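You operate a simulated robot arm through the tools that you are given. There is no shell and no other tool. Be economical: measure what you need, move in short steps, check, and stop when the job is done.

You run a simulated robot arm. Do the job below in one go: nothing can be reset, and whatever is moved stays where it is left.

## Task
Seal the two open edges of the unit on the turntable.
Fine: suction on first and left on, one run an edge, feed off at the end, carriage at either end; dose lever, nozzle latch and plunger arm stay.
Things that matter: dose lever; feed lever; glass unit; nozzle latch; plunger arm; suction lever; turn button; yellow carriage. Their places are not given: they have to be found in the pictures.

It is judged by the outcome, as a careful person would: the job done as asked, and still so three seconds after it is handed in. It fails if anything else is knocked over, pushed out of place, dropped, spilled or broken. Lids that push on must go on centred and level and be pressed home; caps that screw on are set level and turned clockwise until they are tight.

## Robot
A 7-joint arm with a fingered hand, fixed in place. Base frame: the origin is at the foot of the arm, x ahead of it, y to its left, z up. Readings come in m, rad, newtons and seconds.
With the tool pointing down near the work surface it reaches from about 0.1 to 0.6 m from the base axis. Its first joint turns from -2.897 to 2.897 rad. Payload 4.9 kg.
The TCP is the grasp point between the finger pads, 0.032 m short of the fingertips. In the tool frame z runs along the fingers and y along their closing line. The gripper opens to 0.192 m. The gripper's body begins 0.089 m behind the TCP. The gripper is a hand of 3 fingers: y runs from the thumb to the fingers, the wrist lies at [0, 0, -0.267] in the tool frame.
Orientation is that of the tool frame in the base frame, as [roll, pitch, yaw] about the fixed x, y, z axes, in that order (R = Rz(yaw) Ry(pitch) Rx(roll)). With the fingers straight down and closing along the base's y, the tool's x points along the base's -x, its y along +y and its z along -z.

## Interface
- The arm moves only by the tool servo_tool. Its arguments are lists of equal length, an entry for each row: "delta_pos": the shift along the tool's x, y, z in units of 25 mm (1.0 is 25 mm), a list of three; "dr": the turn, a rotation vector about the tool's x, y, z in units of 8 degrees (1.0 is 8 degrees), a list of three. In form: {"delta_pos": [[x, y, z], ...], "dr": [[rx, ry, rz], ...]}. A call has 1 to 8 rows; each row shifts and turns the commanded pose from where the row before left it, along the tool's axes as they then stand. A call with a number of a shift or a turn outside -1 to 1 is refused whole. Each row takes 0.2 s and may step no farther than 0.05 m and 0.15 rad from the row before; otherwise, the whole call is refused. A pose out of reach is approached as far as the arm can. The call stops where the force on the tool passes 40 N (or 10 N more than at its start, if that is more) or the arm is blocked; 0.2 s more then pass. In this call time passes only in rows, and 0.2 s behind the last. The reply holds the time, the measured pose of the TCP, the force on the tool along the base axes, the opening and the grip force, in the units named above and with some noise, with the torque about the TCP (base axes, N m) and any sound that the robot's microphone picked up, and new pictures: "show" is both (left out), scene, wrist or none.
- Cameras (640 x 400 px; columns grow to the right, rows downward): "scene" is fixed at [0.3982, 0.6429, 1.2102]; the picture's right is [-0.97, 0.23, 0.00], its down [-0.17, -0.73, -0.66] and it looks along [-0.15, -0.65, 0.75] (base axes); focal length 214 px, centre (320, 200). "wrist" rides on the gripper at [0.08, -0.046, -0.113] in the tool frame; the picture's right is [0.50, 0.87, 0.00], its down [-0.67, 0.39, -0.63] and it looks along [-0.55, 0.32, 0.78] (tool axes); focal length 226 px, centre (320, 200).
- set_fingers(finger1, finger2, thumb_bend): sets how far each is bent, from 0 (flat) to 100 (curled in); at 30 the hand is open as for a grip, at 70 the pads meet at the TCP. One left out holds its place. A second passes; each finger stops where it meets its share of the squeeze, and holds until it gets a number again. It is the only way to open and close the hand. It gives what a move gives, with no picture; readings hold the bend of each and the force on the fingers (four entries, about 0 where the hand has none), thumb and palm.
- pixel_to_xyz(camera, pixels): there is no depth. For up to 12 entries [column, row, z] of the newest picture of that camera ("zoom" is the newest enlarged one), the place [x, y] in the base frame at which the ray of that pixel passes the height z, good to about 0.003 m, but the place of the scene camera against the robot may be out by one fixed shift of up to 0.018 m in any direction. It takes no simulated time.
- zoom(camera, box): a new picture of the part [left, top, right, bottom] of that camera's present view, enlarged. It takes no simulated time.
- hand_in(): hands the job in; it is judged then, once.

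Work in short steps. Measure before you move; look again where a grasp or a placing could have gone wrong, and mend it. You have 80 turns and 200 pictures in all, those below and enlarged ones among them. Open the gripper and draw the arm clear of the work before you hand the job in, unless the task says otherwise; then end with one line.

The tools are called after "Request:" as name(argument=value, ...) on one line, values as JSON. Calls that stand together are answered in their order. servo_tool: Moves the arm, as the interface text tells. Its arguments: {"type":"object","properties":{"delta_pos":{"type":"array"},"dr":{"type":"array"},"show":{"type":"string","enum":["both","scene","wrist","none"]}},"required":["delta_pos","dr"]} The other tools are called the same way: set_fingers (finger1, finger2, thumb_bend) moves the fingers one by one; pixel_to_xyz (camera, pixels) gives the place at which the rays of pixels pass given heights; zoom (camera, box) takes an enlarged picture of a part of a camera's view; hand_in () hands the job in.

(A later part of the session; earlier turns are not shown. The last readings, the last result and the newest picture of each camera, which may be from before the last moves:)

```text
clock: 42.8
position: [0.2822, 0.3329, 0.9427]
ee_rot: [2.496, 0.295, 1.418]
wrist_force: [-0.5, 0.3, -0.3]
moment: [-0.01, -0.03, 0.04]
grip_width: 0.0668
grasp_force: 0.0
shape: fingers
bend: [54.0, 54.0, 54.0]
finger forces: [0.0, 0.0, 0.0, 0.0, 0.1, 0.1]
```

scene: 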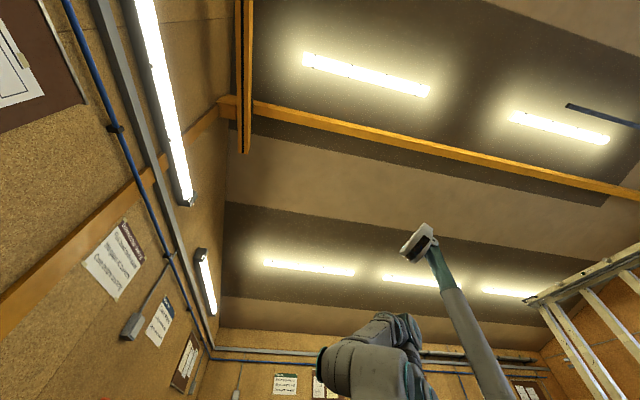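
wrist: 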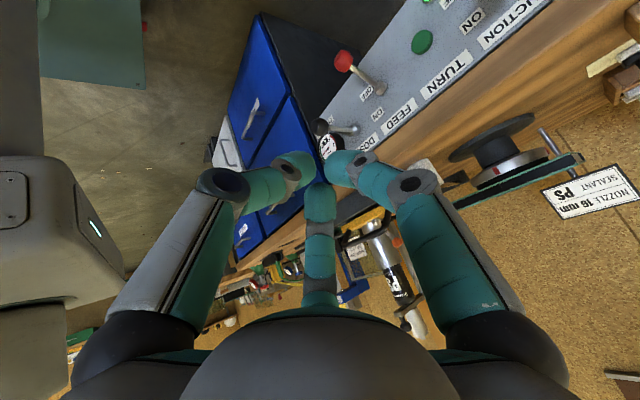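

All reachable in this posture. I move toward the feed knob: mostly along the axis, stopping about 12 cm short.

Request:
servo_tool(delta_pos=[[0.28, 0.04, 1], [0.28, 0.04, 1], [0.28, 0.04, 1], [0.28, 0.04, 1], [0.28, 0.04, 1], [0.28, 0.04, 1], [0.28, 0.04, 1], [0.28, 0.04, 1]], dr=[[0, 0, 0], [0, 0, 0], [0, 0, 0], [0, 0, 0], [0, 0, 0], [0, 0, 0], [0, 0, 0], [0, 0, 0]], show="wrist")

```text
clock: 44.6
position: [0.4106, 0.3229, 0.7775]
ee_rot: [2.497, 0.297, 1.419]
wrist_force: [0.0, 0.9, -0.4]
moment: [0.05, 0.02, -0.02]
grip_width: 0.0664
grasp_force: 0.1
shape: fingers
bend: [54.0, 54.0, 54.0]
finger forces: [0.1, 0.0, 0.1, 0.0, 0.0, 0.0]
```

wrist: 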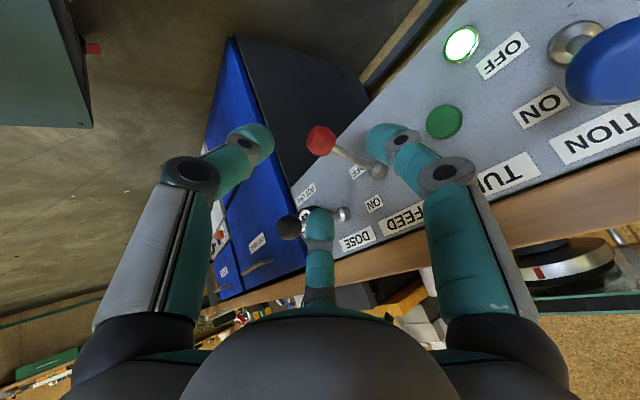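

The feed knob is at (321,140), nearly on axis. I intersect this ray with the earlier one, which passed (0.4813,0.2816) at z 0.682, for a better depth.

Request:
pixel_to_xyz(camera="wrist", pixels=[[321, 140, 0.67], [321, 140, 0.68], [321, 140, 0.69], [321, 140, 0.7], [321, 140, 0.71], [376, 171, 0.722], [376, 171, 0.735], [444, 121, 0.721], [288, 227, 0.747]])

```text
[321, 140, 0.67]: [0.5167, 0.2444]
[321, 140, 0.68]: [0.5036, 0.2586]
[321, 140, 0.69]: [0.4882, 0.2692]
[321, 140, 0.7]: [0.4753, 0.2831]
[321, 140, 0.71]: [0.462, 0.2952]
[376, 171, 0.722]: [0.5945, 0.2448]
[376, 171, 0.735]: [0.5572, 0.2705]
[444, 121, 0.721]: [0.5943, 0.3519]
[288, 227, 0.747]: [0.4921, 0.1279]
```

The two rays meet at (0.476,0.282,0.700), so the panel parts sit about 18 mm higher than first thought. I go in so the knob ends up between the pads.

Request:
servo_tool(delta_pos=[[-0.054, 0.054, 0.88], [-0.054, 0.054, 0.88], [-0.054, 0.054, 0.88], [-0.054, 0.054, 0.88], [-0.054, 0.054, 0.88]], dr=[[0, 0, 0], [0, 0, 0], [0, 0, 0], [0, 0, 0], [0, 0, 0]], show="wrist")

```text
clock: 45.8
position: [0.4753, 0.2812, 0.7001]
ee_rot: [2.496, 0.296, 1.42]
wrist_force: [-0.6, 0.2, 0.1]
moment: [0.0, -0.02, 0.02]
grip_width: 0.0664
grasp_force: 0.1
shape: fingers
bend: [54.0, 54.0, 54.0]
finger forces: [0.0, 0.0, 0.0, 0.0, 0.1, 0.0]
```

wrist: 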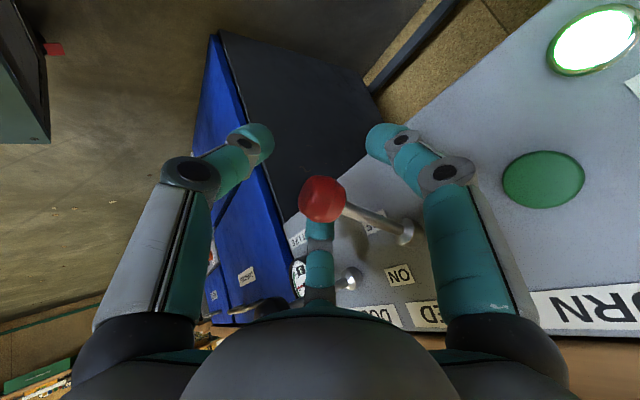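

The red knob is right at the grasp point (322,200) with no contact yet. I close on it.

Request:
set_fingers(finger1=70, finger2=70, thumb_bend=70)

Request:
zoom(camera="wrist", box=[200, 100, 480, 275])

```text
clock: 46.8
position: [0.4756, 0.2814, 0.6984]
ee_rot: [2.495, 0.297, 1.418]
wrist_force: [1.1, -0.6, -0.6]
moment: [0.02, -0.01, -0.06]
grip_width: 0.0071
grasp_force: 2.9
shape: fingers
bend: [68.0, 68.0, 69.0]
finger forces: [1.8, 1.9, 0.0, 0.0, 2.1, 0.0]
```

```text
2.29 times, centred on (340, 188) of wrist
```

zoom: 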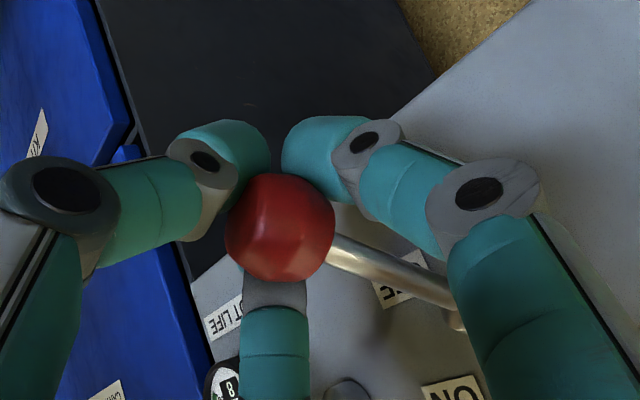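

The fingertips have closed under the red knob and cage it. I carry it up along its arc toward ON.

Request:
servo_tool(delta_pos=[[-0.268, 0.264, -0.746], [-0.244, 0.395, -0.656], [-0.221, 0.525, -0.567], [-0.197, 0.656, -0.478]], dr=[[0, 0, 0], [0, 0, 0], [0, 0, 0], [0, 0, 0]], show="wrist")

```text
clock: 47.8
position: [0.4752, 0.2808, 0.779]
ee_rot: [2.497, 0.296, 1.421]
wrist_force: [1.0, -0.2, -4.4]
moment: [0.01, 0.12, 0.04]
grip_width: 0.0031
grasp_force: 2.1
shape: fingers
bend: [69.0, 69.0, 70.0]
finger forces: [3.4, 2.0, 0.0, 0.0, 0.0, 0.0]
```

wrist: 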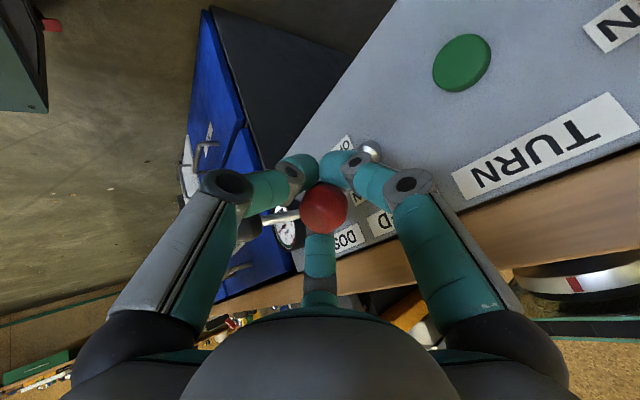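

The lever followed with a small load. I push about 10 mm more to be sure of the stop.

Request:
servo_tool(delta_pos=[[-0.1, 0.33, -0.24]], dr=[[0, 0, 0]], show="none")

Request:
zoom(camera="wrist", box=[220, 120, 460, 270])

```text
clock: 48.2
position: [0.4767, 0.2799, 0.7877]
ee_rot: [2.501, 0.298, 1.42]
wrist_force: [-2.0, 0.6, -17.4]
moment: [0.02, 0.21, -0.02]
grip_width: 0.0062
grasp_force: 8.0
shape: fingers
bend: [69.0, 69.0, 68.0]
finger forces: [8.0, 1.5, 0.0, 0.0, 5.8, 0.1]
```

```text
2.67 times, centred on (340, 195) of wrist
```

zoom: 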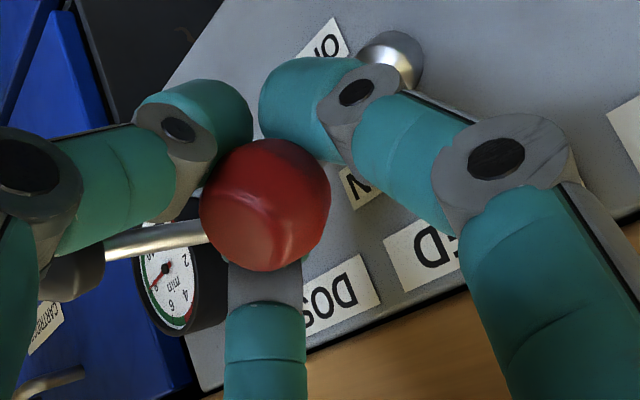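

The 17 N reaction shows the feed lever is at its upper stop. I lower 8 mm to unload it, open, and back out along the axis.

Request:
servo_tool(delta_pos=[[0.1, -0.3, 0.2]], dr=[[0, 0, 0]], show="none")

Request:
set_fingers(finger1=53, finger2=53, thumb_bend=53)

Request:
servo_tool(delta_pos=[[0, 0, -1], [0, 0, -1], [0, 0, -1], [0, 0, -1], [0, 0, -1], [0, 0, -1]], dr=[[0, 0, 0], [0, 0, 0], [0, 0, 0], [0, 0, 0], [0, 0, 0], [0, 0, 0]], show="wrist")

```text
clock: 48.6
position: [0.4749, 0.2824, 0.7828]
ee_rot: [2.495, 0.296, 1.42]
wrist_force: [-1.8, -1.6, -2.9]
moment: [-0.02, 0.08, 0.0]
grip_width: 0.003
grasp_force: 3.5
shape: fingers
bend: [69.0, 68.0, 69.0]
finger forces: [3.4, 2.0, 0.1, 0.0, 1.8, 0.1]
```

```text
clock: 49.6
position: [0.4745, 0.2804, 0.7802]
ee_rot: [2.496, 0.297, 1.418]
wrist_force: [-0.5, -0.5, 0.1]
moment: [0.05, 0.01, 0.0]
grip_width: 0.0708
grasp_force: 0.0
shape: fingers
bend: [53.0, 53.0, 53.0]
finger forces: [0.0, 0.0, 0.0, 0.1, 0.0, 0.1]
```

```text
clock: 51.0
position: [0.391, 0.3298, 0.8958]
ee_rot: [2.495, 0.297, 1.419]
wrist_force: [0.2, -0.4, 0.0]
moment: [-0.03, 0.0, 0.0]
grip_width: 0.0706
grasp_force: 0.0
shape: fingers
bend: [53.0, 53.0, 53.0]
finger forces: [0.1, 0.1, 0.1, 0.0, 0.0, 0.0]
```

wrist: 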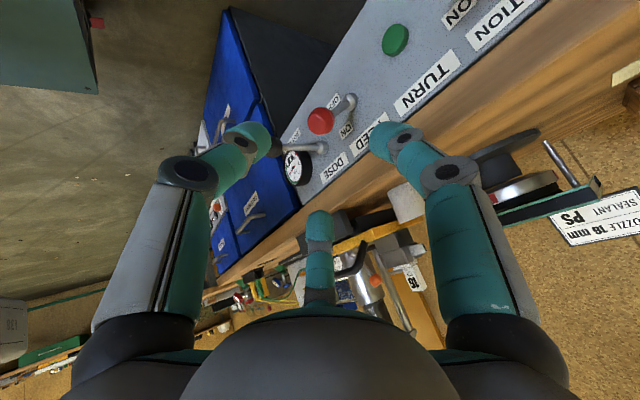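

The feed lever is up at ON. Next the carriage: I move across to y≈0.1 and up.

Request:
servo_tool(delta_pos=[[-0.99, 0.29, -0.04], [-0.99, 0.29, -0.04], [-0.99, 0.29, -0.04], [-0.99, 0.29, -0.04], [-0.99, 0.29, -0.04], [-0.99, 0.29, -0.04], [-0.99, 0.29, -0.04], [-0.99, 0.29, -0.04]], dr=[[0, 0, 0], [0, 0, 0], [0, 0, 0], [0, 0, 0], [0, 0, 0], [0, 0, 0], [0, 0, 0], [0, 0, 0]], show="none")

Request:
servo_tool(delta_pos=[[0, 0, 0], [0, 0, 0], [0, 0, 0], [0, 0, 0]], dr=[[-0.273, 0.54, -0.718], [-0.273, 0.54, -0.718], [-0.273, 0.54, -0.718], [-0.273, 0.54, -0.718]], show="wrist")

```text
clock: 52.8
position: [0.4065, 0.1469, 0.9894]
ee_rot: [2.494, 0.297, 1.421]
wrist_force: [0.2, 0.7, 0.3]
moment: [0.02, 0.02, 0.01]
grip_width: 0.0708
grasp_force: 0.0
shape: fingers
bend: [53.0, 53.0, 53.0]
finger forces: [0.1, 0.0, 0.0, 0.1, 0.0, 0.0]
```

```text
clock: 53.8
position: [0.4055, 0.1477, 0.9931]
ee_rot: [2.495, 0.295, 1.947]
wrist_force: [-0.1, -1.3, -0.5]
moment: [0.02, 0.02, 0.01]
grip_width: 0.071
grasp_force: 0.0
shape: fingers
bend: [53.0, 53.0, 53.0]
finger forces: [0.0, 0.0, 0.0, 0.1, 0.0, 0.0]
```

wrist: 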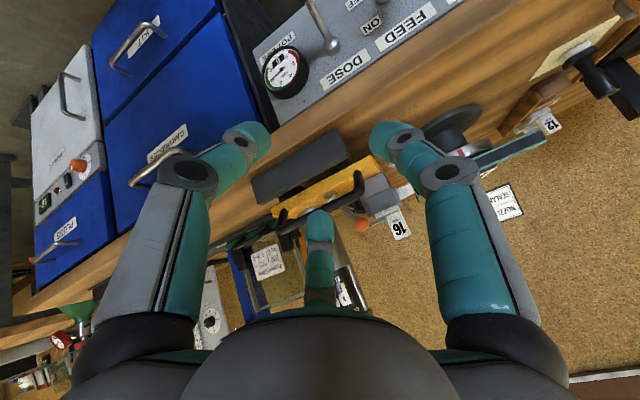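

On heading 0 now. I roll +86° so one finger is on top and two below for the handle bar.

Request:
servo_tool(delta_pos=[[0, 0, 0], [0, 0, 0], [0, 0, 0], [0, 0, 0], [0, 0, 0], [0, 0, 0], [0, 0, 0], [0, 0, 0]], dr=[[0, 0, 1], [0, 0, 1], [0, 0, 1], [0, 0, 1], [0, 0, 1], [0, 0, 1], [0, 0, 1], [0, 0, 1]], show="none")

Request:
servo_tool(delta_pos=[[0, 0, 0], [0, 0, 0], [0, 0, 0]], dr=[[0, 0, 0.92], [0, 0, 0.92], [0, 0, 0.92]], show="wrist")

```text
clock: 55.6
position: [0.4054, 0.1469, 0.9928]
ee_rot: [2.549, -0.399, 1.047]
wrist_force: [0.0, -0.2, 0.0]
moment: [0.01, 0.01, -0.01]
grip_width: 0.071
grasp_force: 0.0
shape: fingers
bend: [53.0, 53.0, 53.0]
finger forces: [0.0, 0.0, 0.0, 0.0, 0.0, 0.1]
```

```text
clock: 56.4
position: [0.4055, 0.1474, 0.9929]
ee_rot: [2.735, -0.584, 0.665]
wrist_force: [0.1, -0.1, 0.6]
moment: [-0.03, -0.02, -0.04]
grip_width: 0.0712
grasp_force: 0.1
shape: fingers
bend: [53.0, 53.0, 53.0]
finger forces: [0.1, 0.0, 0.0, 0.1, 0.0, 0.0]
```

wrist: 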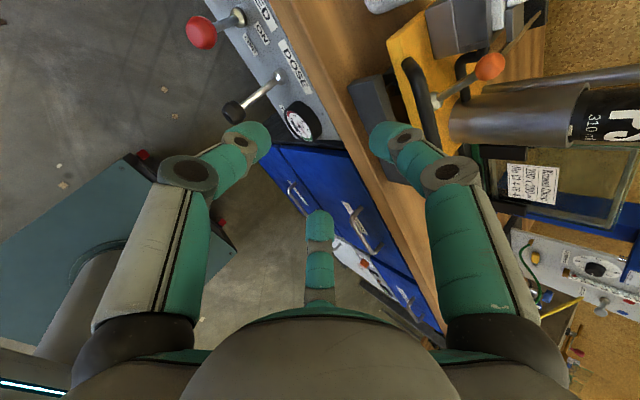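

Oriented with heading 0 and tilt 40°. The handle bar runs about (407,65)–(432,140); I enlarge to measure it.

Request:
zoom(camera="wrist", box=[330, 0, 570, 150])

Request:
pixel_to_xyz(camera="wrist", pixels=[[407, 65, 0.93], [407, 65, 0.95], [407, 65, 0.97], [407, 65, 0.99], [430, 135, 0.93], [430, 135, 0.95], [430, 135, 0.97], [430, 135, 0.99]])

```text
2.67 times, centred on (450, 75) of wrist
```

zoom: 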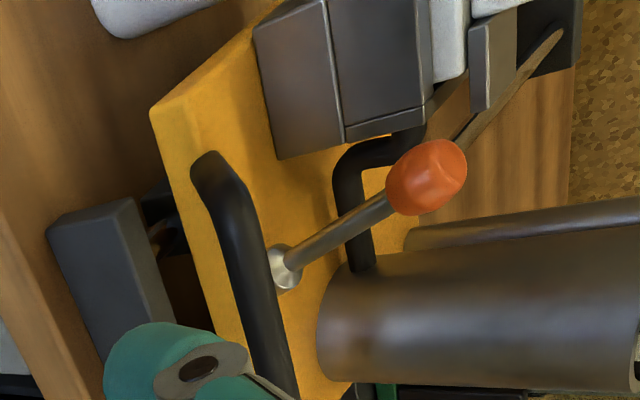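

```text
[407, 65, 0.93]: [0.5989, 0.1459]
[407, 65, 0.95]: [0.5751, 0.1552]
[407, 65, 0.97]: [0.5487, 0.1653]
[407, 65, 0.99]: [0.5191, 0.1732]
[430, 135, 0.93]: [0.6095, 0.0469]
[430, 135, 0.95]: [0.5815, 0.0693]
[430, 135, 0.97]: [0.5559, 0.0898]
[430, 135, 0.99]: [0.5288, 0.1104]
```

The bar is at x≈0.60, z≈0.93, and the orange latch knob at about (0.622,0.118,0.998). I'll take the bar at y≈0.06, clear of the latch; first to a point 6 cm short of it.

Request:
servo_tool(delta_pos=[[0.32, 0.87, 0.7], [0.32, 0.87, 0.7], [0.32, 0.87, 0.7], [0.32, 0.87, 0.7], [0.32, 0.87, 0.7], [0.32, 0.87, 0.7]], dr=[[0, 0, 0], [0, 0, 0], [0, 0, 0], [0, 0, 0], [0, 0, 0], [0, 0, 0]], show="wrist")

Request:
zoom(camera="wrist", box=[230, 0, 550, 200])

```text
clock: 57.8
position: [0.5562, 0.0604, 0.9826]
ee_rot: [2.734, -0.586, 0.668]
wrist_force: [1.1, 0.7, -0.3]
moment: [0.01, 0.0, -0.04]
grip_width: 0.0712
grasp_force: 0.0
shape: fingers
bend: [53.0, 53.0, 53.0]
finger forces: [0.0, 0.1, 0.1, 0.1, 0.0, 0.0]
```

wrist: 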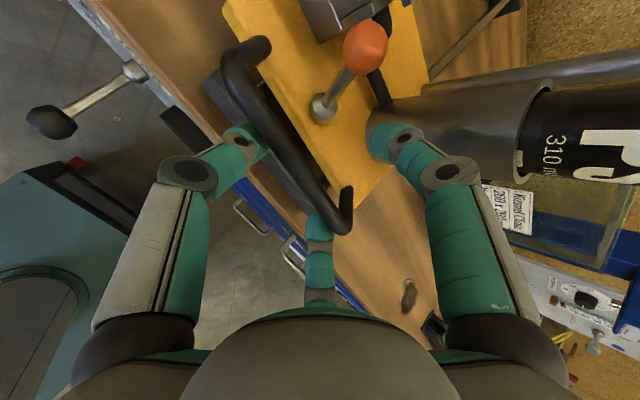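

```text
2.00 times, centred on (390, 100) of wrist
```

zoom: 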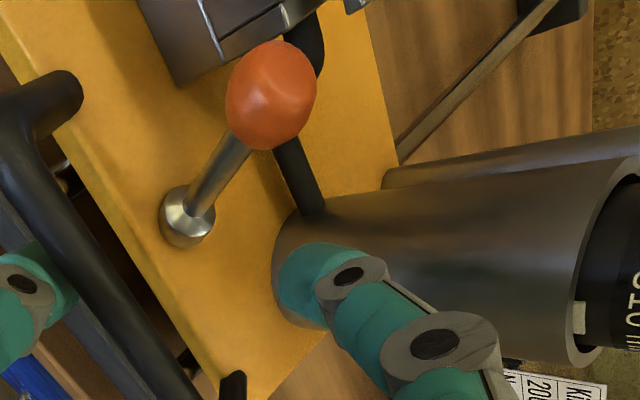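

Now the handle is clear: a U in front of the plate, its bar running from (230,65) to (338,225). I measure points on it.

Request:
pixel_to_xyz(camera="wrist", pixels=[[230, 65, 0.9], [230, 65, 0.92], [230, 65, 0.94], [338, 228, 0.9], [338, 228, 0.92], [338, 228, 0.94], [275, 145, 0.92], [275, 145, 0.94], [348, 190, 0.92], [348, 190, 0.94], [265, 42, 0.92], [265, 42, 0.94]])

```text
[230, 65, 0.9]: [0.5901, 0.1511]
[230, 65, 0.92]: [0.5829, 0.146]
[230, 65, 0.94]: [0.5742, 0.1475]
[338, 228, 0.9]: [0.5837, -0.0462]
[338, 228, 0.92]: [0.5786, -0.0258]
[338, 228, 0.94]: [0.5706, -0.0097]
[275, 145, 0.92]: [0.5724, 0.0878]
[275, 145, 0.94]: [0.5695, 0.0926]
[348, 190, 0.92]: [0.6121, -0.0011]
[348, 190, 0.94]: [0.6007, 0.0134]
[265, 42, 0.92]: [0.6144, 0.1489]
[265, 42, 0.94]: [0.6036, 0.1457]
```

The bar is at x≈0.572, z≈0.94±0.015. I advance to TCP (0.566,0.06,0.962) so the top finger passes over the bar and the two lower ones stay behind it, then close.

Request:
servo_tool(delta_pos=[[-0.2, -0.12, 0.9]], dr=[[0, 0, 0]], show="wrist")

Request:
set_fingers(finger1=66, finger2=66, thumb_bend=66)

Request:
zoom(camera="wrist", box=[160, 50, 480, 250])

```text
clock: 58.2
position: [0.5668, 0.0598, 0.9626]
ee_rot: [2.733, -0.587, 0.666]
wrist_force: [0.7, -0.7, 0.6]
moment: [0.02, 0.02, 0.04]
grip_width: 0.071
grasp_force: 0.0
shape: fingers
bend: [53.0, 53.0, 53.0]
finger forces: [0.0, 0.0, 0.0, 0.0, 0.0, 0.0]
```

wrist: 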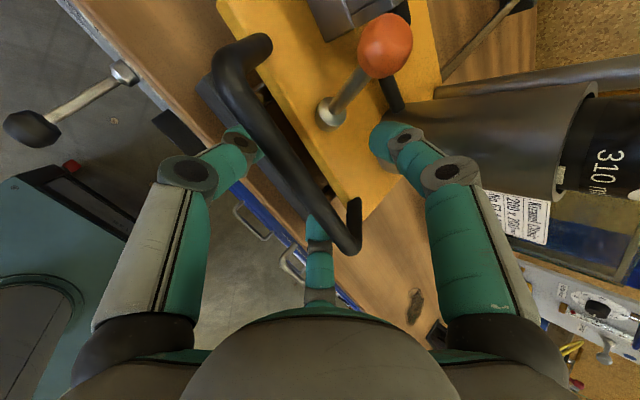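

```text
clock: 59.2
position: [0.5663, 0.0587, 0.9623]
ee_rot: [2.734, -0.586, 0.664]
wrist_force: [0.3, -0.1, -1.0]
moment: [-0.02, -0.01, 0.02]
grip_width: 0.0185
grasp_force: 0.4
shape: fingers
bend: [66.0, 66.0, 66.0]
finger forces: [0.0, 0.0, 0.0, 0.0, 0.8, 0.0]
```

```text
2.00 times, centred on (320, 150) of wrist
```

zoom: 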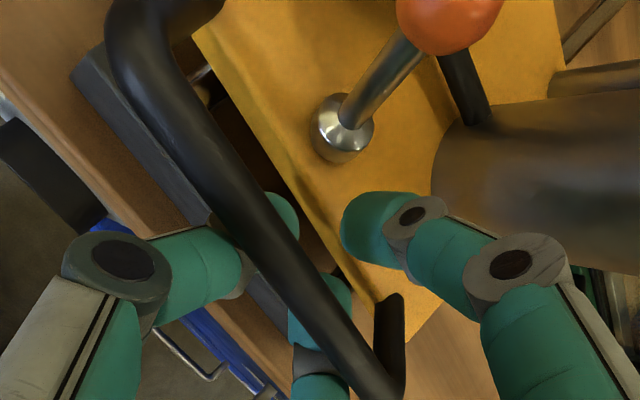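

The bar lies between the top finger (plate side) and the two lower fingers. I close a little more to hold it.

Request:
set_fingers(finger1=70, finger2=70, thumb_bend=70)

Request:
zoom(camera="wrist", box=[160, 50, 480, 250])

```text
clock: 60.2
position: [0.5657, 0.0586, 0.961]
ee_rot: [2.735, -0.585, 0.663]
wrist_force: [-4.2, 1.8, -8.3]
moment: [-0.16, 0.0, 0.07]
grip_width: 0.0064
grasp_force: 4.2
shape: fingers
bend: [70.0, 69.0, 68.0]
finger forces: [0.0, 0.8, 0.0, 0.0, 7.8, 0.0]
```

```text
2.00 times, centred on (320, 150) of wrist
```

zoom: 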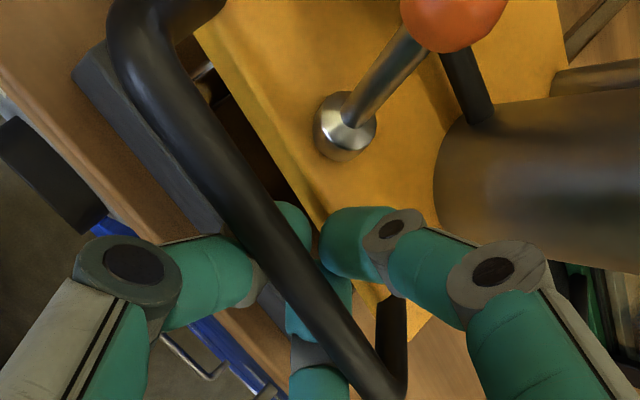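

Held, with a light lift on the bar that I ease. Then I push +x slowly, 4 cm first, watching force and bead.

Request:
set_fingers(thumb_bend=67, finger2=68)

Request:
servo_tool(delta_pos=[[0.262, 0.158, 0.257], [0.262, 0.158, 0.257], [0.262, 0.158, 0.257], [0.262, 0.158, 0.257]], dr=[[0, 0, 0], [0, 0, 0], [0, 0, 0], [0, 0, 0]], show="wrist")

```text
clock: 61.2
position: [0.5663, 0.0584, 0.9622]
ee_rot: [2.733, -0.584, 0.666]
wrist_force: [-3.4, -3.0, -4.4]
moment: [-0.12, -0.04, 0.07]
grip_width: 0.0085
grasp_force: 3.1
shape: fingers
bend: [70.0, 68.0, 67.0]
finger forces: [0.0, 0.3, 0.1, 0.0, 4.8, 0.1]
```

```text
clock: 62.2
position: [0.6047, 0.0604, 0.9625]
ee_rot: [2.735, -0.586, 0.664]
wrist_force: [0.3, -3.4, -10.8]
moment: [-0.21, -0.1, 0.0]
grip_width: 0.0103
grasp_force: 4.2
shape: fingers
bend: [70.0, 68.0, 66.0]
finger forces: [0.0, 1.3, 0.0, 0.0, 8.0, 0.0]
```

wrist: 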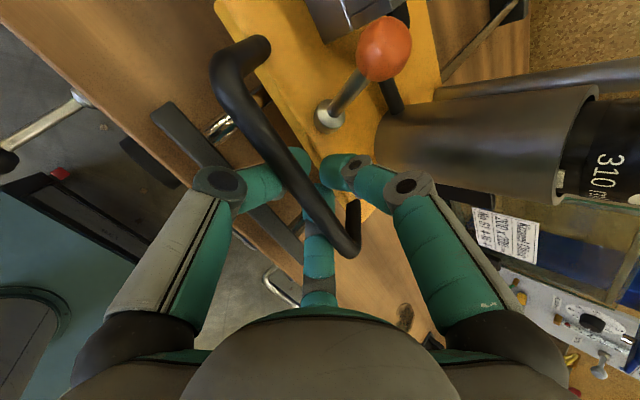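

The carriage follows smoothly at 5 cm/s. I carry on at the same pace.

Request:
servo_tool(delta_pos=[[0.253, 0.153, 0.27], [0.253, 0.153, 0.27], [0.253, 0.153, 0.27], [0.262, 0.158, 0.257], [0.262, 0.158, 0.257], [0.262, 0.158, 0.257], [0.262, 0.158, 0.257], [0.262, 0.158, 0.257]], dr=[[0, 0, 0], [0, 0, 0], [0, 0, 0], [0, 0, 0], [0, 0, 0], [0, 0, 0], [0, 0, 0], [0, 0, 0]], show="wrist")

```text
clock: 64.0
position: [0.6861, 0.06, 0.9616]
ee_rot: [2.733, -0.588, 0.667]
wrist_force: [-0.3, 0.4, -5.8]
moment: [-0.12, -0.05, -0.02]
grip_width: 0.0102
grasp_force: 1.8
shape: fingers
bend: [70.0, 68.0, 66.0]
finger forces: [0.0, 0.7, 0.1, 0.1, 3.5, 0.0]
```

wrist: 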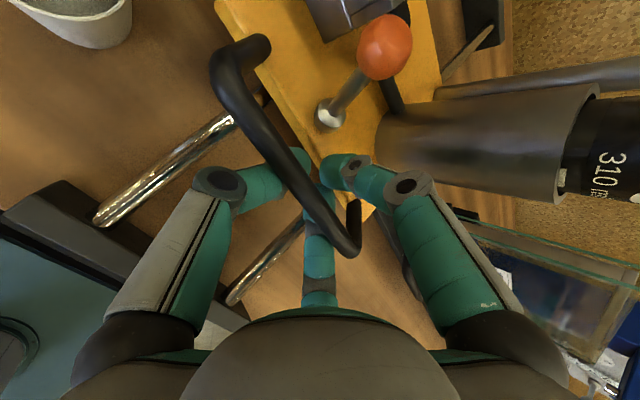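

The carriage is halfway. A second glass unit in a rack shows at (470,225)–(640,290); I check its clearance from the hand before going on.

Request:
zoom(camera="wrist", box=[380, 160, 640, 340])

Request:
pixel_to_xyz(camera="wrist", pixels=[[470, 225, 1.1], [470, 225, 1.05], [470, 225, 1.0], [640, 268, 1.1], [640, 268, 1.05]])

```text
2.22 times, centred on (510, 250) of wrist
```

zoom: 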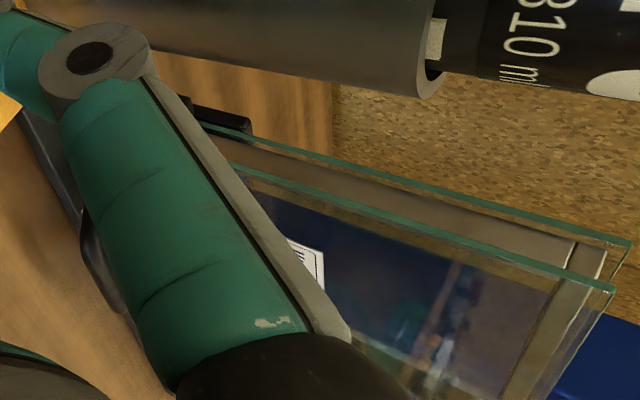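

```text
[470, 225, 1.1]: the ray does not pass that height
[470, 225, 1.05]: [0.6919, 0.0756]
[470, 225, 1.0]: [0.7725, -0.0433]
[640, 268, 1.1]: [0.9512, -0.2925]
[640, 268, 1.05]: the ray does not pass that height
```

The rack glass is at about y≈−0.25, well clear of the hand. I continue the run at the same pace.

Request:
servo_tool(delta_pos=[[0.262, 0.158, 0.257], [0.262, 0.158, 0.257], [0.262, 0.158, 0.257], [0.262, 0.158, 0.257], [0.262, 0.158, 0.257], [0.262, 0.158, 0.257], [0.262, 0.158, 0.257], [0.262, 0.158, 0.257]], dr=[[0, 0, 0], [0, 0, 0], [0, 0, 0], [0, 0, 0], [0, 0, 0], [0, 0, 0], [0, 0, 0], [0, 0, 0]], show="wrist")

```text
clock: 65.8
position: [0.7673, 0.0587, 0.9615]
ee_rot: [2.733, -0.586, 0.665]
wrist_force: [-0.2, 0.0, -5.7]
moment: [-0.11, -0.05, -0.02]
grip_width: 0.011
grasp_force: 3.0
shape: fingers
bend: [70.0, 68.0, 66.0]
finger forces: [0.0, 1.1, 0.0, 0.1, 4.4, 0.0]
```

wrist: 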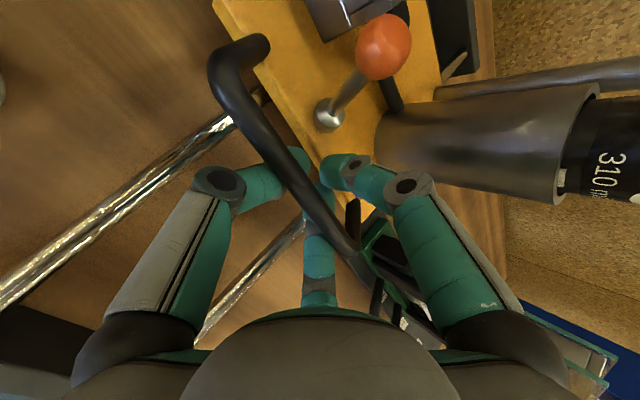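

Still smooth. The green rack shows near (385,290); I check how near it stands to the hand before the last part.

Request:
pixel_to_xyz(camera="wrist", pixels=[[378, 225, 0.9], [378, 225, 0.95], [375, 300, 0.9], [375, 300, 0.95], [375, 300, 1.0], [352, 210, 0.9], [352, 210, 0.95], [615, 365, 1.1], [615, 365, 1.0]])

Request:
zoom(camera="wrist", box=[290, 180, 450, 340])

```text
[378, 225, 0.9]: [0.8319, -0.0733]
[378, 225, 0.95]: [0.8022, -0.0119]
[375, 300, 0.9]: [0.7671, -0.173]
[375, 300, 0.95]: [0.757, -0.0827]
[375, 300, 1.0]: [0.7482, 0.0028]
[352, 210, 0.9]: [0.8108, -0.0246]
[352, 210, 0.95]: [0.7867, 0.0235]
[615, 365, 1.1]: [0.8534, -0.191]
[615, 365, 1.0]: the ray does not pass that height
```

```text
2.50 times, centred on (370, 260) of wrist
```

zoom: 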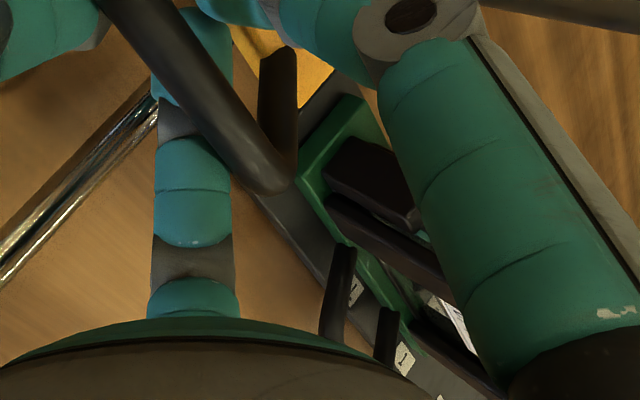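

The rack is at least 10 cm from the hand. I continue the last stretch; the end stop should show as a rise in force.

Request:
servo_tool(delta_pos=[[0.262, 0.158, 0.257], [0.262, 0.158, 0.257], [0.262, 0.158, 0.257], [0.262, 0.158, 0.257], [0.262, 0.158, 0.257], [0.262, 0.158, 0.257], [0.262, 0.158, 0.257], [0.262, 0.158, 0.257]], dr=[[0, 0, 0], [0, 0, 0], [0, 0, 0], [0, 0, 0], [0, 0, 0], [0, 0, 0], [0, 0, 0], [0, 0, 0]], show="wrist")

```text
clock: 67.6
position: [0.8466, 0.0577, 0.9609]
ee_rot: [2.732, -0.586, 0.664]
wrist_force: [-0.1, 2.5, -8.0]
moment: [-0.13, -0.07, -0.04]
grip_width: 0.0118
grasp_force: 3.7
shape: fingers
bend: [70.0, 68.0, 66.0]
finger forces: [0.1, 1.6, 0.0, 0.1, 5.3, 0.0]
```

wrist: 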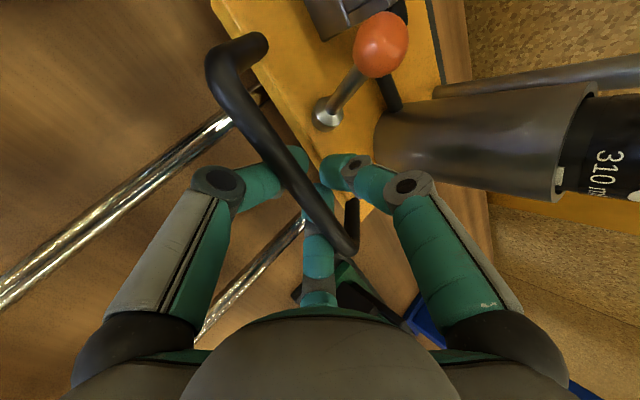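

0.28 m so far and no stop felt yet. I continue in the same steps until it meets the end block.

Request:
servo_tool(delta_pos=[[0.262, 0.158, 0.257], [0.262, 0.158, 0.257], [0.262, 0.158, 0.257], [0.262, 0.158, 0.257], [0.262, 0.158, 0.257]], dr=[[0, 0, 0], [0, 0, 0], [0, 0, 0], [0, 0, 0], [0, 0, 0]], show="wrist")

```text
clock: 68.6
position: [0.8829, 0.0578, 0.9518]
ee_rot: [2.747, -0.565, 0.661]
wrist_force: [-10.4, 1.3, -2.4]
moment: [-0.05, 0.3, 0.14]
grip_width: 0.0109
grasp_force: 5.2
shape: fingers
bend: [70.0, 68.0, 66.0]
finger forces: [0.0, 3.2, 0.0, 0.0, 7.2, 0.0]
stopped in row 5: the force on the tool passed its limit at 58 N (the readings are from after the stop); the commanded pose is now the measured one
```

wrist: 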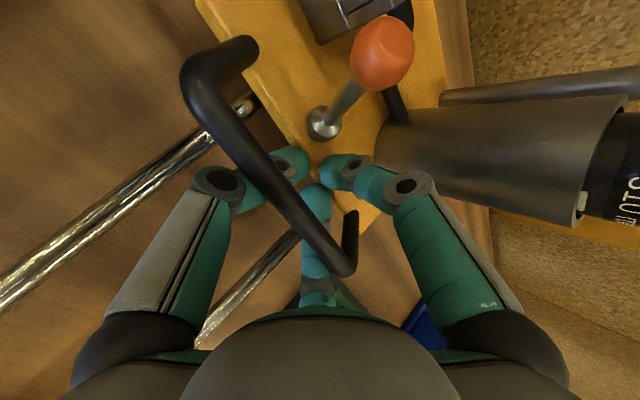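

The carriage is at the far stop after 0.316 m. I open, back off along the axis, and look at the bead.

Request:
set_fingers(finger1=53, finger2=53, thumb_bend=53)

Request:
servo_tool(delta_pos=[[0, 0, -1], [0, 0, -1], [0, 0, -1], [0, 0, -1], [-0.4, -0.2, -1], [-0.6, -0.35, -1], [-0.6, -0.35, -1], [-0.6, -0.35, -1]], dr=[[0, 0, 0], [0, 0, 0], [0, 0, 0], [0, 0, 0], [0, 0, 0], [0, 0, 0], [0, 0, 0], [0, 0, 0]], show="wrist")

```text
clock: 69.6
position: [0.8844, 0.0579, 0.955]
ee_rot: [2.743, -0.571, 0.66]
wrist_force: [0.7, 0.4, 0.0]
moment: [-0.05, 0.01, -0.02]
grip_width: 0.071
grasp_force: 0.0
shape: fingers
bend: [53.0, 53.0, 53.0]
finger forces: [0.0, 0.1, 0.0, 0.0, 0.0, 0.0]
```

```text
clock: 71.4
position: [0.7094, 0.0544, 1.0711]
ee_rot: [2.746, -0.57, 0.66]
wrist_force: [-0.4, -0.4, -0.6]
moment: [0.03, -0.02, 0.0]
grip_width: 0.0711
grasp_force: 0.0
shape: fingers
bend: [53.0, 53.0, 53.0]
finger forces: [0.0, 0.0, 0.1, 0.1, 0.0, 0.0]
```

wrist: 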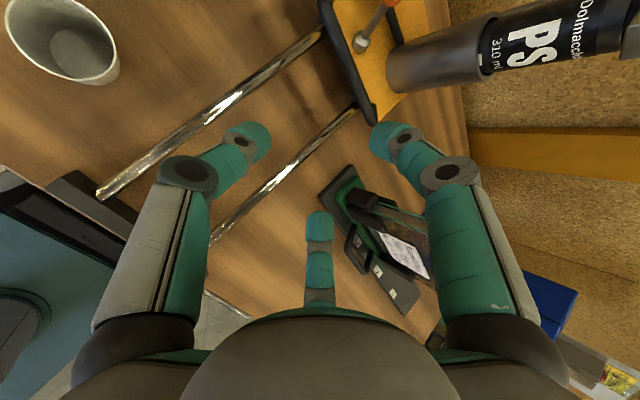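

The cup is still clean. I bring the hand back toward the robot, looking at the glass edge from there.

Request:
servo_tool(delta_pos=[[-0.81, -0.955, -0.59], [-0.81, -0.955, -0.59], [-0.81, -0.955, -0.59], [-0.81, -0.955, -0.59], [-0.81, -0.955, -0.59], [-0.81, -0.955, -0.59], [-0.81, -0.955, -0.59], [-0.81, -0.955, -0.59]], dr=[[0, 0, 0], [0, 0, 0], [0, 0, 0], [0, 0, 0], [0, 0, 0], [0, 0, 0], [0, 0, 0], [0, 0, 0]], show="wrist")

Request:
servo_tool(delta_pos=[[0, 0, 0], [0, 0, 0], [0, 0, 0], [0, 0, 0], [0, 0, 0], [0, 0, 0], [0, 0, 0], [0, 0, 0]], dr=[[0, 0, -1], [0, 0, -1], [0, 0, -1], [0, 0, -1], [0, 0, -1], [0, 0, -1], [0, 0, -1], [0, 0, -1]], show="wrist")

```text
clock: 73.2
position: [0.448, 0.1392, 1.0117]
ee_rot: [2.743, -0.572, 0.659]
wrist_force: [-0.8, 0.4, -0.3]
moment: [0.0, 0.0, -0.03]
grip_width: 0.0711
grasp_force: 0.1
shape: fingers
bend: [53.0, 53.0, 53.0]
finger forces: [0.1, 0.1, 0.1, 0.1, 0.0, 0.0]
```

wrist: 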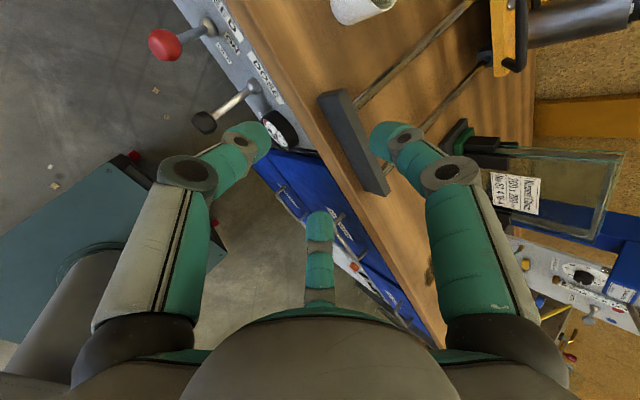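

```text
clock: 75.0
position: [0.45, 0.1365, 1.0108]
ee_rot: [2.46, 0.055, 1.638]
wrist_force: [0.0, -1.0, -0.4]
moment: [0.0, 0.02, 0.01]
grip_width: 0.0709
grasp_force: 0.0
shape: fingers
bend: [53.0, 53.0, 53.0]
finger forces: [0.0, 0.0, 0.1, 0.0, 0.0, 0.0]
```

wrist: 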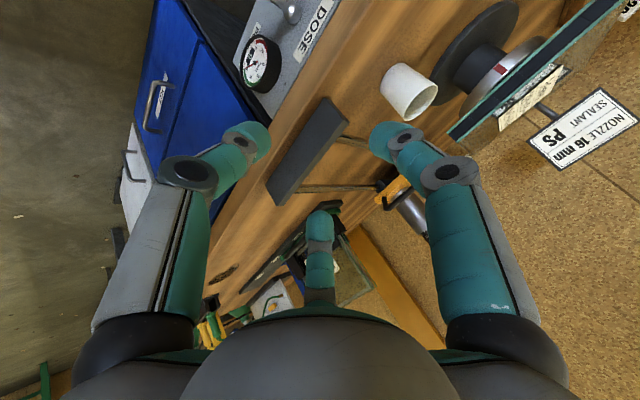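

The unit's corner shows at (455,135). I enlarge to look at the -y edge.

Request:
zoom(camera="wrist", box=[420, 30, 580, 130])

Request:
zoom(camera="wrist", box=[430, 90, 526, 150])

```text
4.00 times, centred on (500, 80) of wrist
```

zoom: 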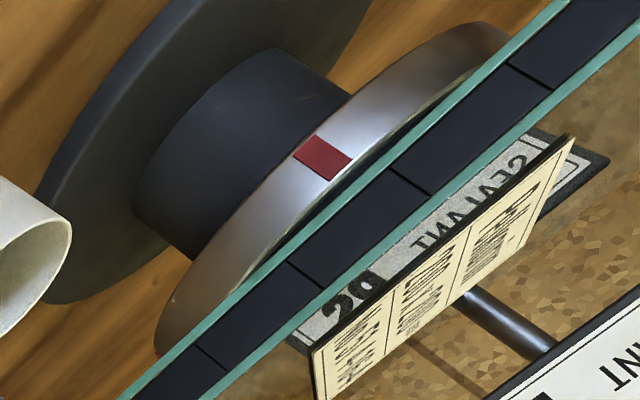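

```text
6.67 times, centred on (478, 120) of wrist
```

zoom: 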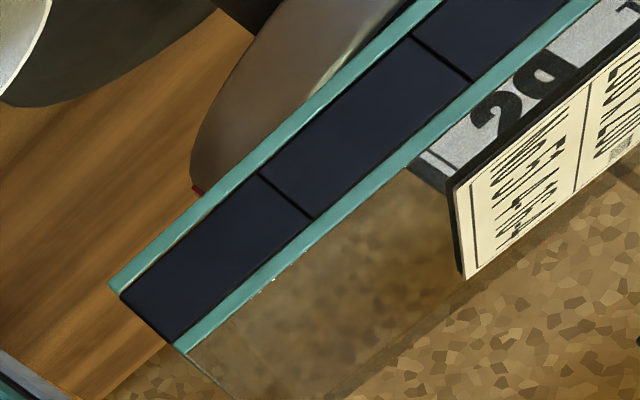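

Only the near edge is visible from here; the other will show after the turn. I finish the roll and yaw back to the feed-lever orientation.

Request:
servo_tool(delta_pos=[[0, 0, 0], [0, 0, 0], [0, 0, 0], [0, 0, 0], [0, 0, 0], [0, 0, 0], [0, 0, 0]], dr=[[0, 0, -0.92], [0, 0, -0.92], [0, 0, -0.92], [0.273, -0.54, 0.718], [0.273, -0.54, 0.718], [0.273, -0.54, 0.718], [0.273, -0.54, 0.718]], show="none")

```text
clock: 76.6
position: [0.4492, 0.1378, 1.0123]
ee_rot: [2.513, 0.301, 1.424]
wrist_force: [-0.3, 0.7, -0.4]
moment: [-0.04, 0.0, -0.02]
grip_width: 0.0711
grasp_force: 0.1
shape: fingers
bend: [53.0, 53.0, 53.0]
finger forces: [0.0, 0.1, 0.0, 0.0, 0.0, 0.0]
```

For OFF I'll press down on the rod with closed fingertips. I close the fingers and move to just above the rod, inboard of the red knob.

Request:
set_fingers(finger1=70, finger2=70, thumb_bend=70)

Request:
servo_tool(delta_pos=[[0.976, -0.295, 0.4], [0.976, -0.295, 0.4], [0.976, -0.295, 0.4], [0.976, -0.295, 0.4], [0.976, -0.295, 0.4], [0.976, -0.295, 0.4], [0.976, -0.295, 0.4], [0.976, -0.295, 0.4]], dr=[[0, 0, 0], [0, 0, 0], [0, 0, 0], [0, 0, 0], [0, 0, 0], [0, 0, 0], [0, 0, 0], [0, 0, 0]], show="wrist")

```text
clock: 77.6
position: [0.4493, 0.1382, 1.0132]
ee_rot: [2.513, 0.303, 1.423]
wrist_force: [-0.1, -0.2, -0.4]
moment: [-0.02, 0.0, -0.01]
grip_width: 0.0035
grasp_force: 0.1
shape: fingers
bend: [69.0, 69.0, 70.0]
finger forces: [0.0, 0.0, 0.0, 0.0, 0.0, 0.0]
```

```text
clock: 79.4
position: [0.4708, 0.2923, 0.8592]
ee_rot: [2.514, 0.301, 1.422]
wrist_force: [-0.1, 1.0, -0.7]
moment: [-0.01, 0.03, -0.01]
grip_width: 0.0036
grasp_force: 0.1
shape: fingers
bend: [69.0, 69.0, 70.0]
finger forces: [0.0, 0.0, 0.0, 0.0, 0.1, 0.1]
```

wrist: 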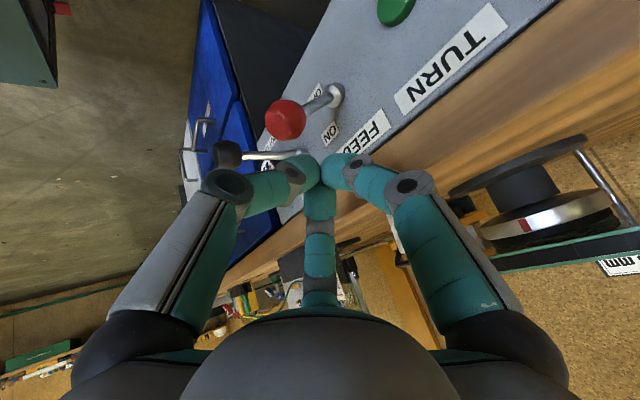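

The red knob is at (285,118), its pivot at (333,97), and my fingertips at about (312,165). I check positions before pressing.

Request:
pixel_to_xyz(camera="wrist", pixels=[[285, 118, 0.76], [285, 118, 0.775], [285, 118, 0.79], [333, 97, 0.735], [333, 97, 0.745], [333, 97, 0.755], [305, 108, 0.77], [228, 155, 0.765]])

```text
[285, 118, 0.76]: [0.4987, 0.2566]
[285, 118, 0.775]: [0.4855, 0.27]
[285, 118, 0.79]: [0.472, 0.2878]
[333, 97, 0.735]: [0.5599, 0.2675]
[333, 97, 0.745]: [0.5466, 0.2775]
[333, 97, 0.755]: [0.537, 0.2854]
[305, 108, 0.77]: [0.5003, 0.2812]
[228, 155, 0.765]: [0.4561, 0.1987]
```

The knob is at (0.476,0.283,0.786) and the fingertips at (0.489,0.282,0.835), directly above the rod. I press straight down.

Request:
servo_tool(delta_pos=[[0.25, -0.42, 0.64], [0.24, -0.44, 0.62], [0.233, -0.46, 0.61], [0.233, -0.46, 0.61], [0.233, -0.46, 0.61]], dr=[[0, 0, 0], [0, 0, 0], [0, 0, 0], [0, 0, 0], [0, 0, 0]], show="wrist")

```text
clock: 80.6
position: [0.4727, 0.2929, 0.7599]
ee_rot: [2.515, 0.3, 1.423]
wrist_force: [-0.6, 0.0, 0.5]
moment: [-0.02, 0.01, -0.02]
grip_width: 0.0034
grasp_force: 0.0
shape: fingers
bend: [69.0, 69.0, 70.0]
finger forces: [0.0, 0.0, 0.0, 0.1, 0.0, 0.0]
```

wrist: 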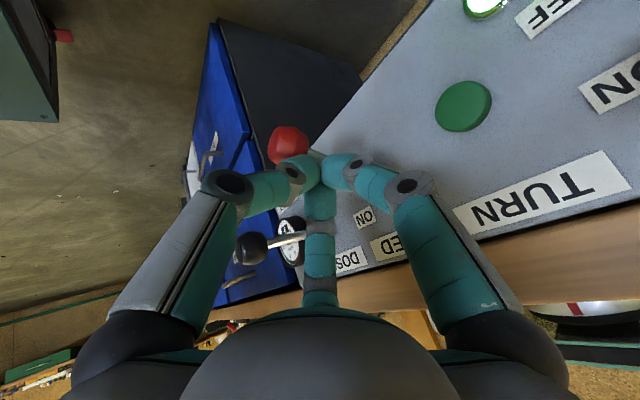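

The knob is going down beneath the fingertips, with no notable load. I continue down.

Request:
servo_tool(delta_pos=[[0.233, -0.46, 0.61], [0.233, -0.46, 0.61]], dr=[[0, 0, 0], [0, 0, 0]], show="wrist")

Request:
zoom(camera="wrist", box=[200, 80, 440, 230])

```text
clock: 81.2
position: [0.4774, 0.2989, 0.7377]
ee_rot: [2.499, 0.291, 1.419]
wrist_force: [-4.1, 0.3, 16.4]
moment: [-0.34, -0.21, -0.12]
grip_width: 0.0014
grasp_force: 12.4
shape: fingers
bend: [68.0, 68.0, 73.0]
finger forces: [0.0, 13.2, 0.0, 0.1, 10.9, 0.0]
stopped in row 2: the force on the tool passed its limit at 60 N (the readings are from after the stop); the commanded pose is now the measured one
```

wrist: 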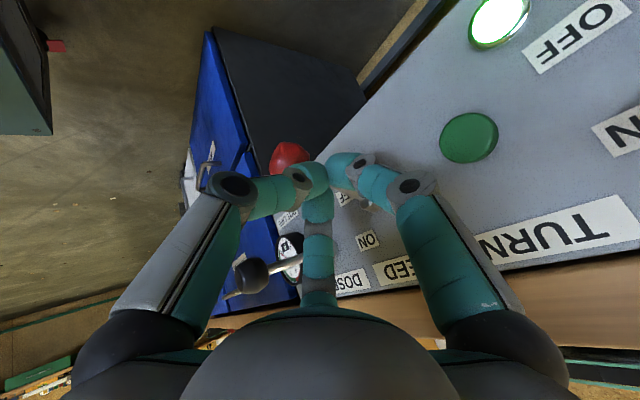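

```text
2.67 times, centred on (320, 155) of wrist
```

zoom: 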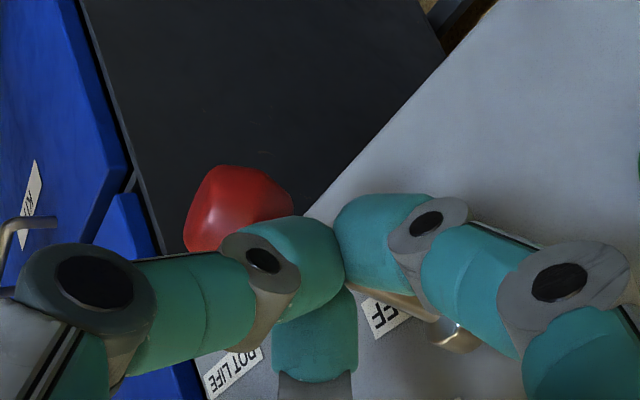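

It met a hard stop, so the lever should be OFF. I rise and look.

Request:
servo_tool(delta_pos=[[-0.2907, 0.575, -0.7645], [-0.2907, 0.575, -0.7645], [-0.2, 0.2, -1]], dr=[[0, 0, 0], [0, 0, 0], [0, 0, 0]], show="wrist")

Request:
zoom(camera="wrist", box=[200, 40, 520, 240])

```text
clock: 82.0
position: [0.464, 0.2998, 0.8078]
ee_rot: [2.502, 0.296, 1.42]
wrist_force: [-0.1, 0.1, -1.0]
moment: [0.02, -0.03, 0.02]
grip_width: 0.0034
grasp_force: 0.1
shape: fingers
bend: [69.0, 69.0, 70.0]
finger forces: [0.0, 0.0, 0.1, 0.1, 0.0, 0.1]
```

wrist: 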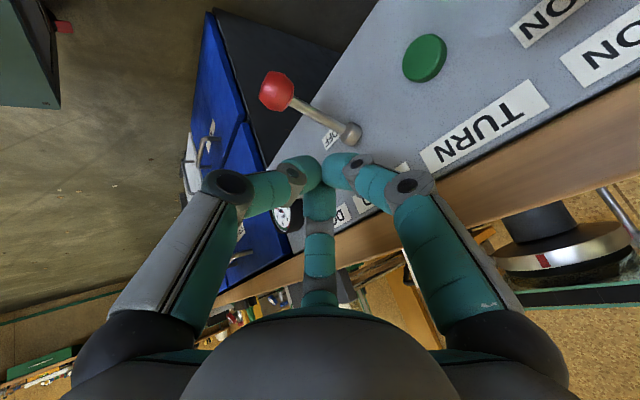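

```text
2.00 times, centred on (360, 140) of wrist
```

zoom: 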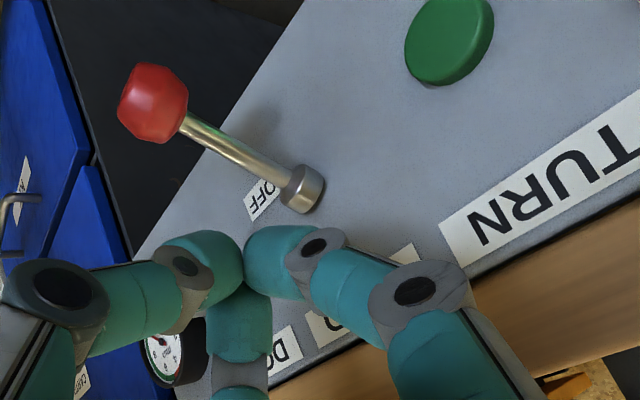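

Feed is OFF. Now the turn button at (424,58); I place it precisely.

Request:
pixel_to_xyz(camera="wrist", pixels=[[424, 58, 0.73], [424, 58, 0.738], [424, 58, 0.746], [350, 134, 0.745], [278, 92, 0.7]])

```text
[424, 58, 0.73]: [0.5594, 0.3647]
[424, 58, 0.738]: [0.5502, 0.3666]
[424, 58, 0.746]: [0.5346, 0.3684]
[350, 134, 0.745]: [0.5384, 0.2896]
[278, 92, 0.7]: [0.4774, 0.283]
```

The button is at about (0.55,0.368,0.738). To stay clear of the suction knob I back off, turn to heading 0 and roll so no finger bulges toward +y.

Request:
servo_tool(delta_pos=[[0.28, 0.165, -1], [0.28, 0.165, -1], [0, 0, 0], [0, 0, 0], [0, 0, 0], [0, 0, 0]], dr=[[0, 0, 0], [0, 0, 0], [-0.273, 0.54, -0.718], [-0.273, 0.54, -0.718], [-0.273, 0.54, -0.718], [-0.273, 0.54, -0.718]], show="none")

Request:
servo_tool(delta_pos=[[0, 0, 0], [0, 0, 0], [0, 0, 0], [0, 0, 0], [0, 0, 0], [0, 0, 0], [0, 0, 0]], dr=[[0, 0, 1], [0, 0, 1], [0, 0, 1], [0, 0, 1], [0, 0, 1], [0, 0, 1], [0, 0, 1]], show="wrist")

```text
clock: 83.4
position: [0.4462, 0.3287, 0.8476]
ee_rot: [2.501, 0.292, 1.945]
wrist_force: [0.2, 0.8, -0.1]
moment: [0.02, 0.02, 0.0]
grip_width: 0.0036
grasp_force: 0.1
shape: fingers
bend: [69.0, 69.0, 70.0]
finger forces: [0.1, 0.0, 0.0, 0.0, 0.1, 0.0]
```

```text
clock: 85.0
position: [0.4459, 0.329, 0.8458]
ee_rot: [2.515, -0.319, 1.166]
wrist_force: [0.9, 0.7, 0.4]
moment: [-0.02, -0.01, 0.03]
grip_width: 0.0036
grasp_force: 0.1
shape: fingers
bend: [69.0, 69.0, 70.0]
finger forces: [0.1, 0.0, 0.1, 0.1, 0.0, 0.1]
```

wrist: 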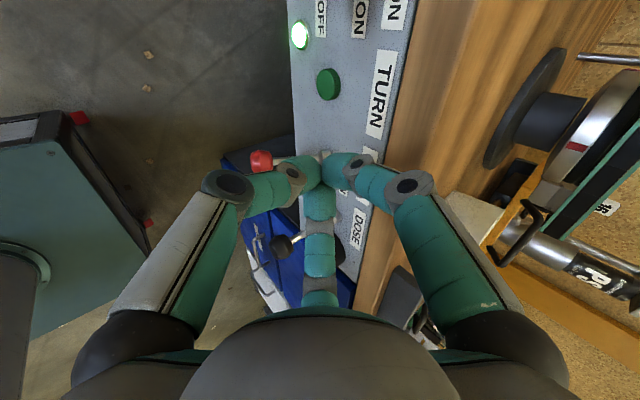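

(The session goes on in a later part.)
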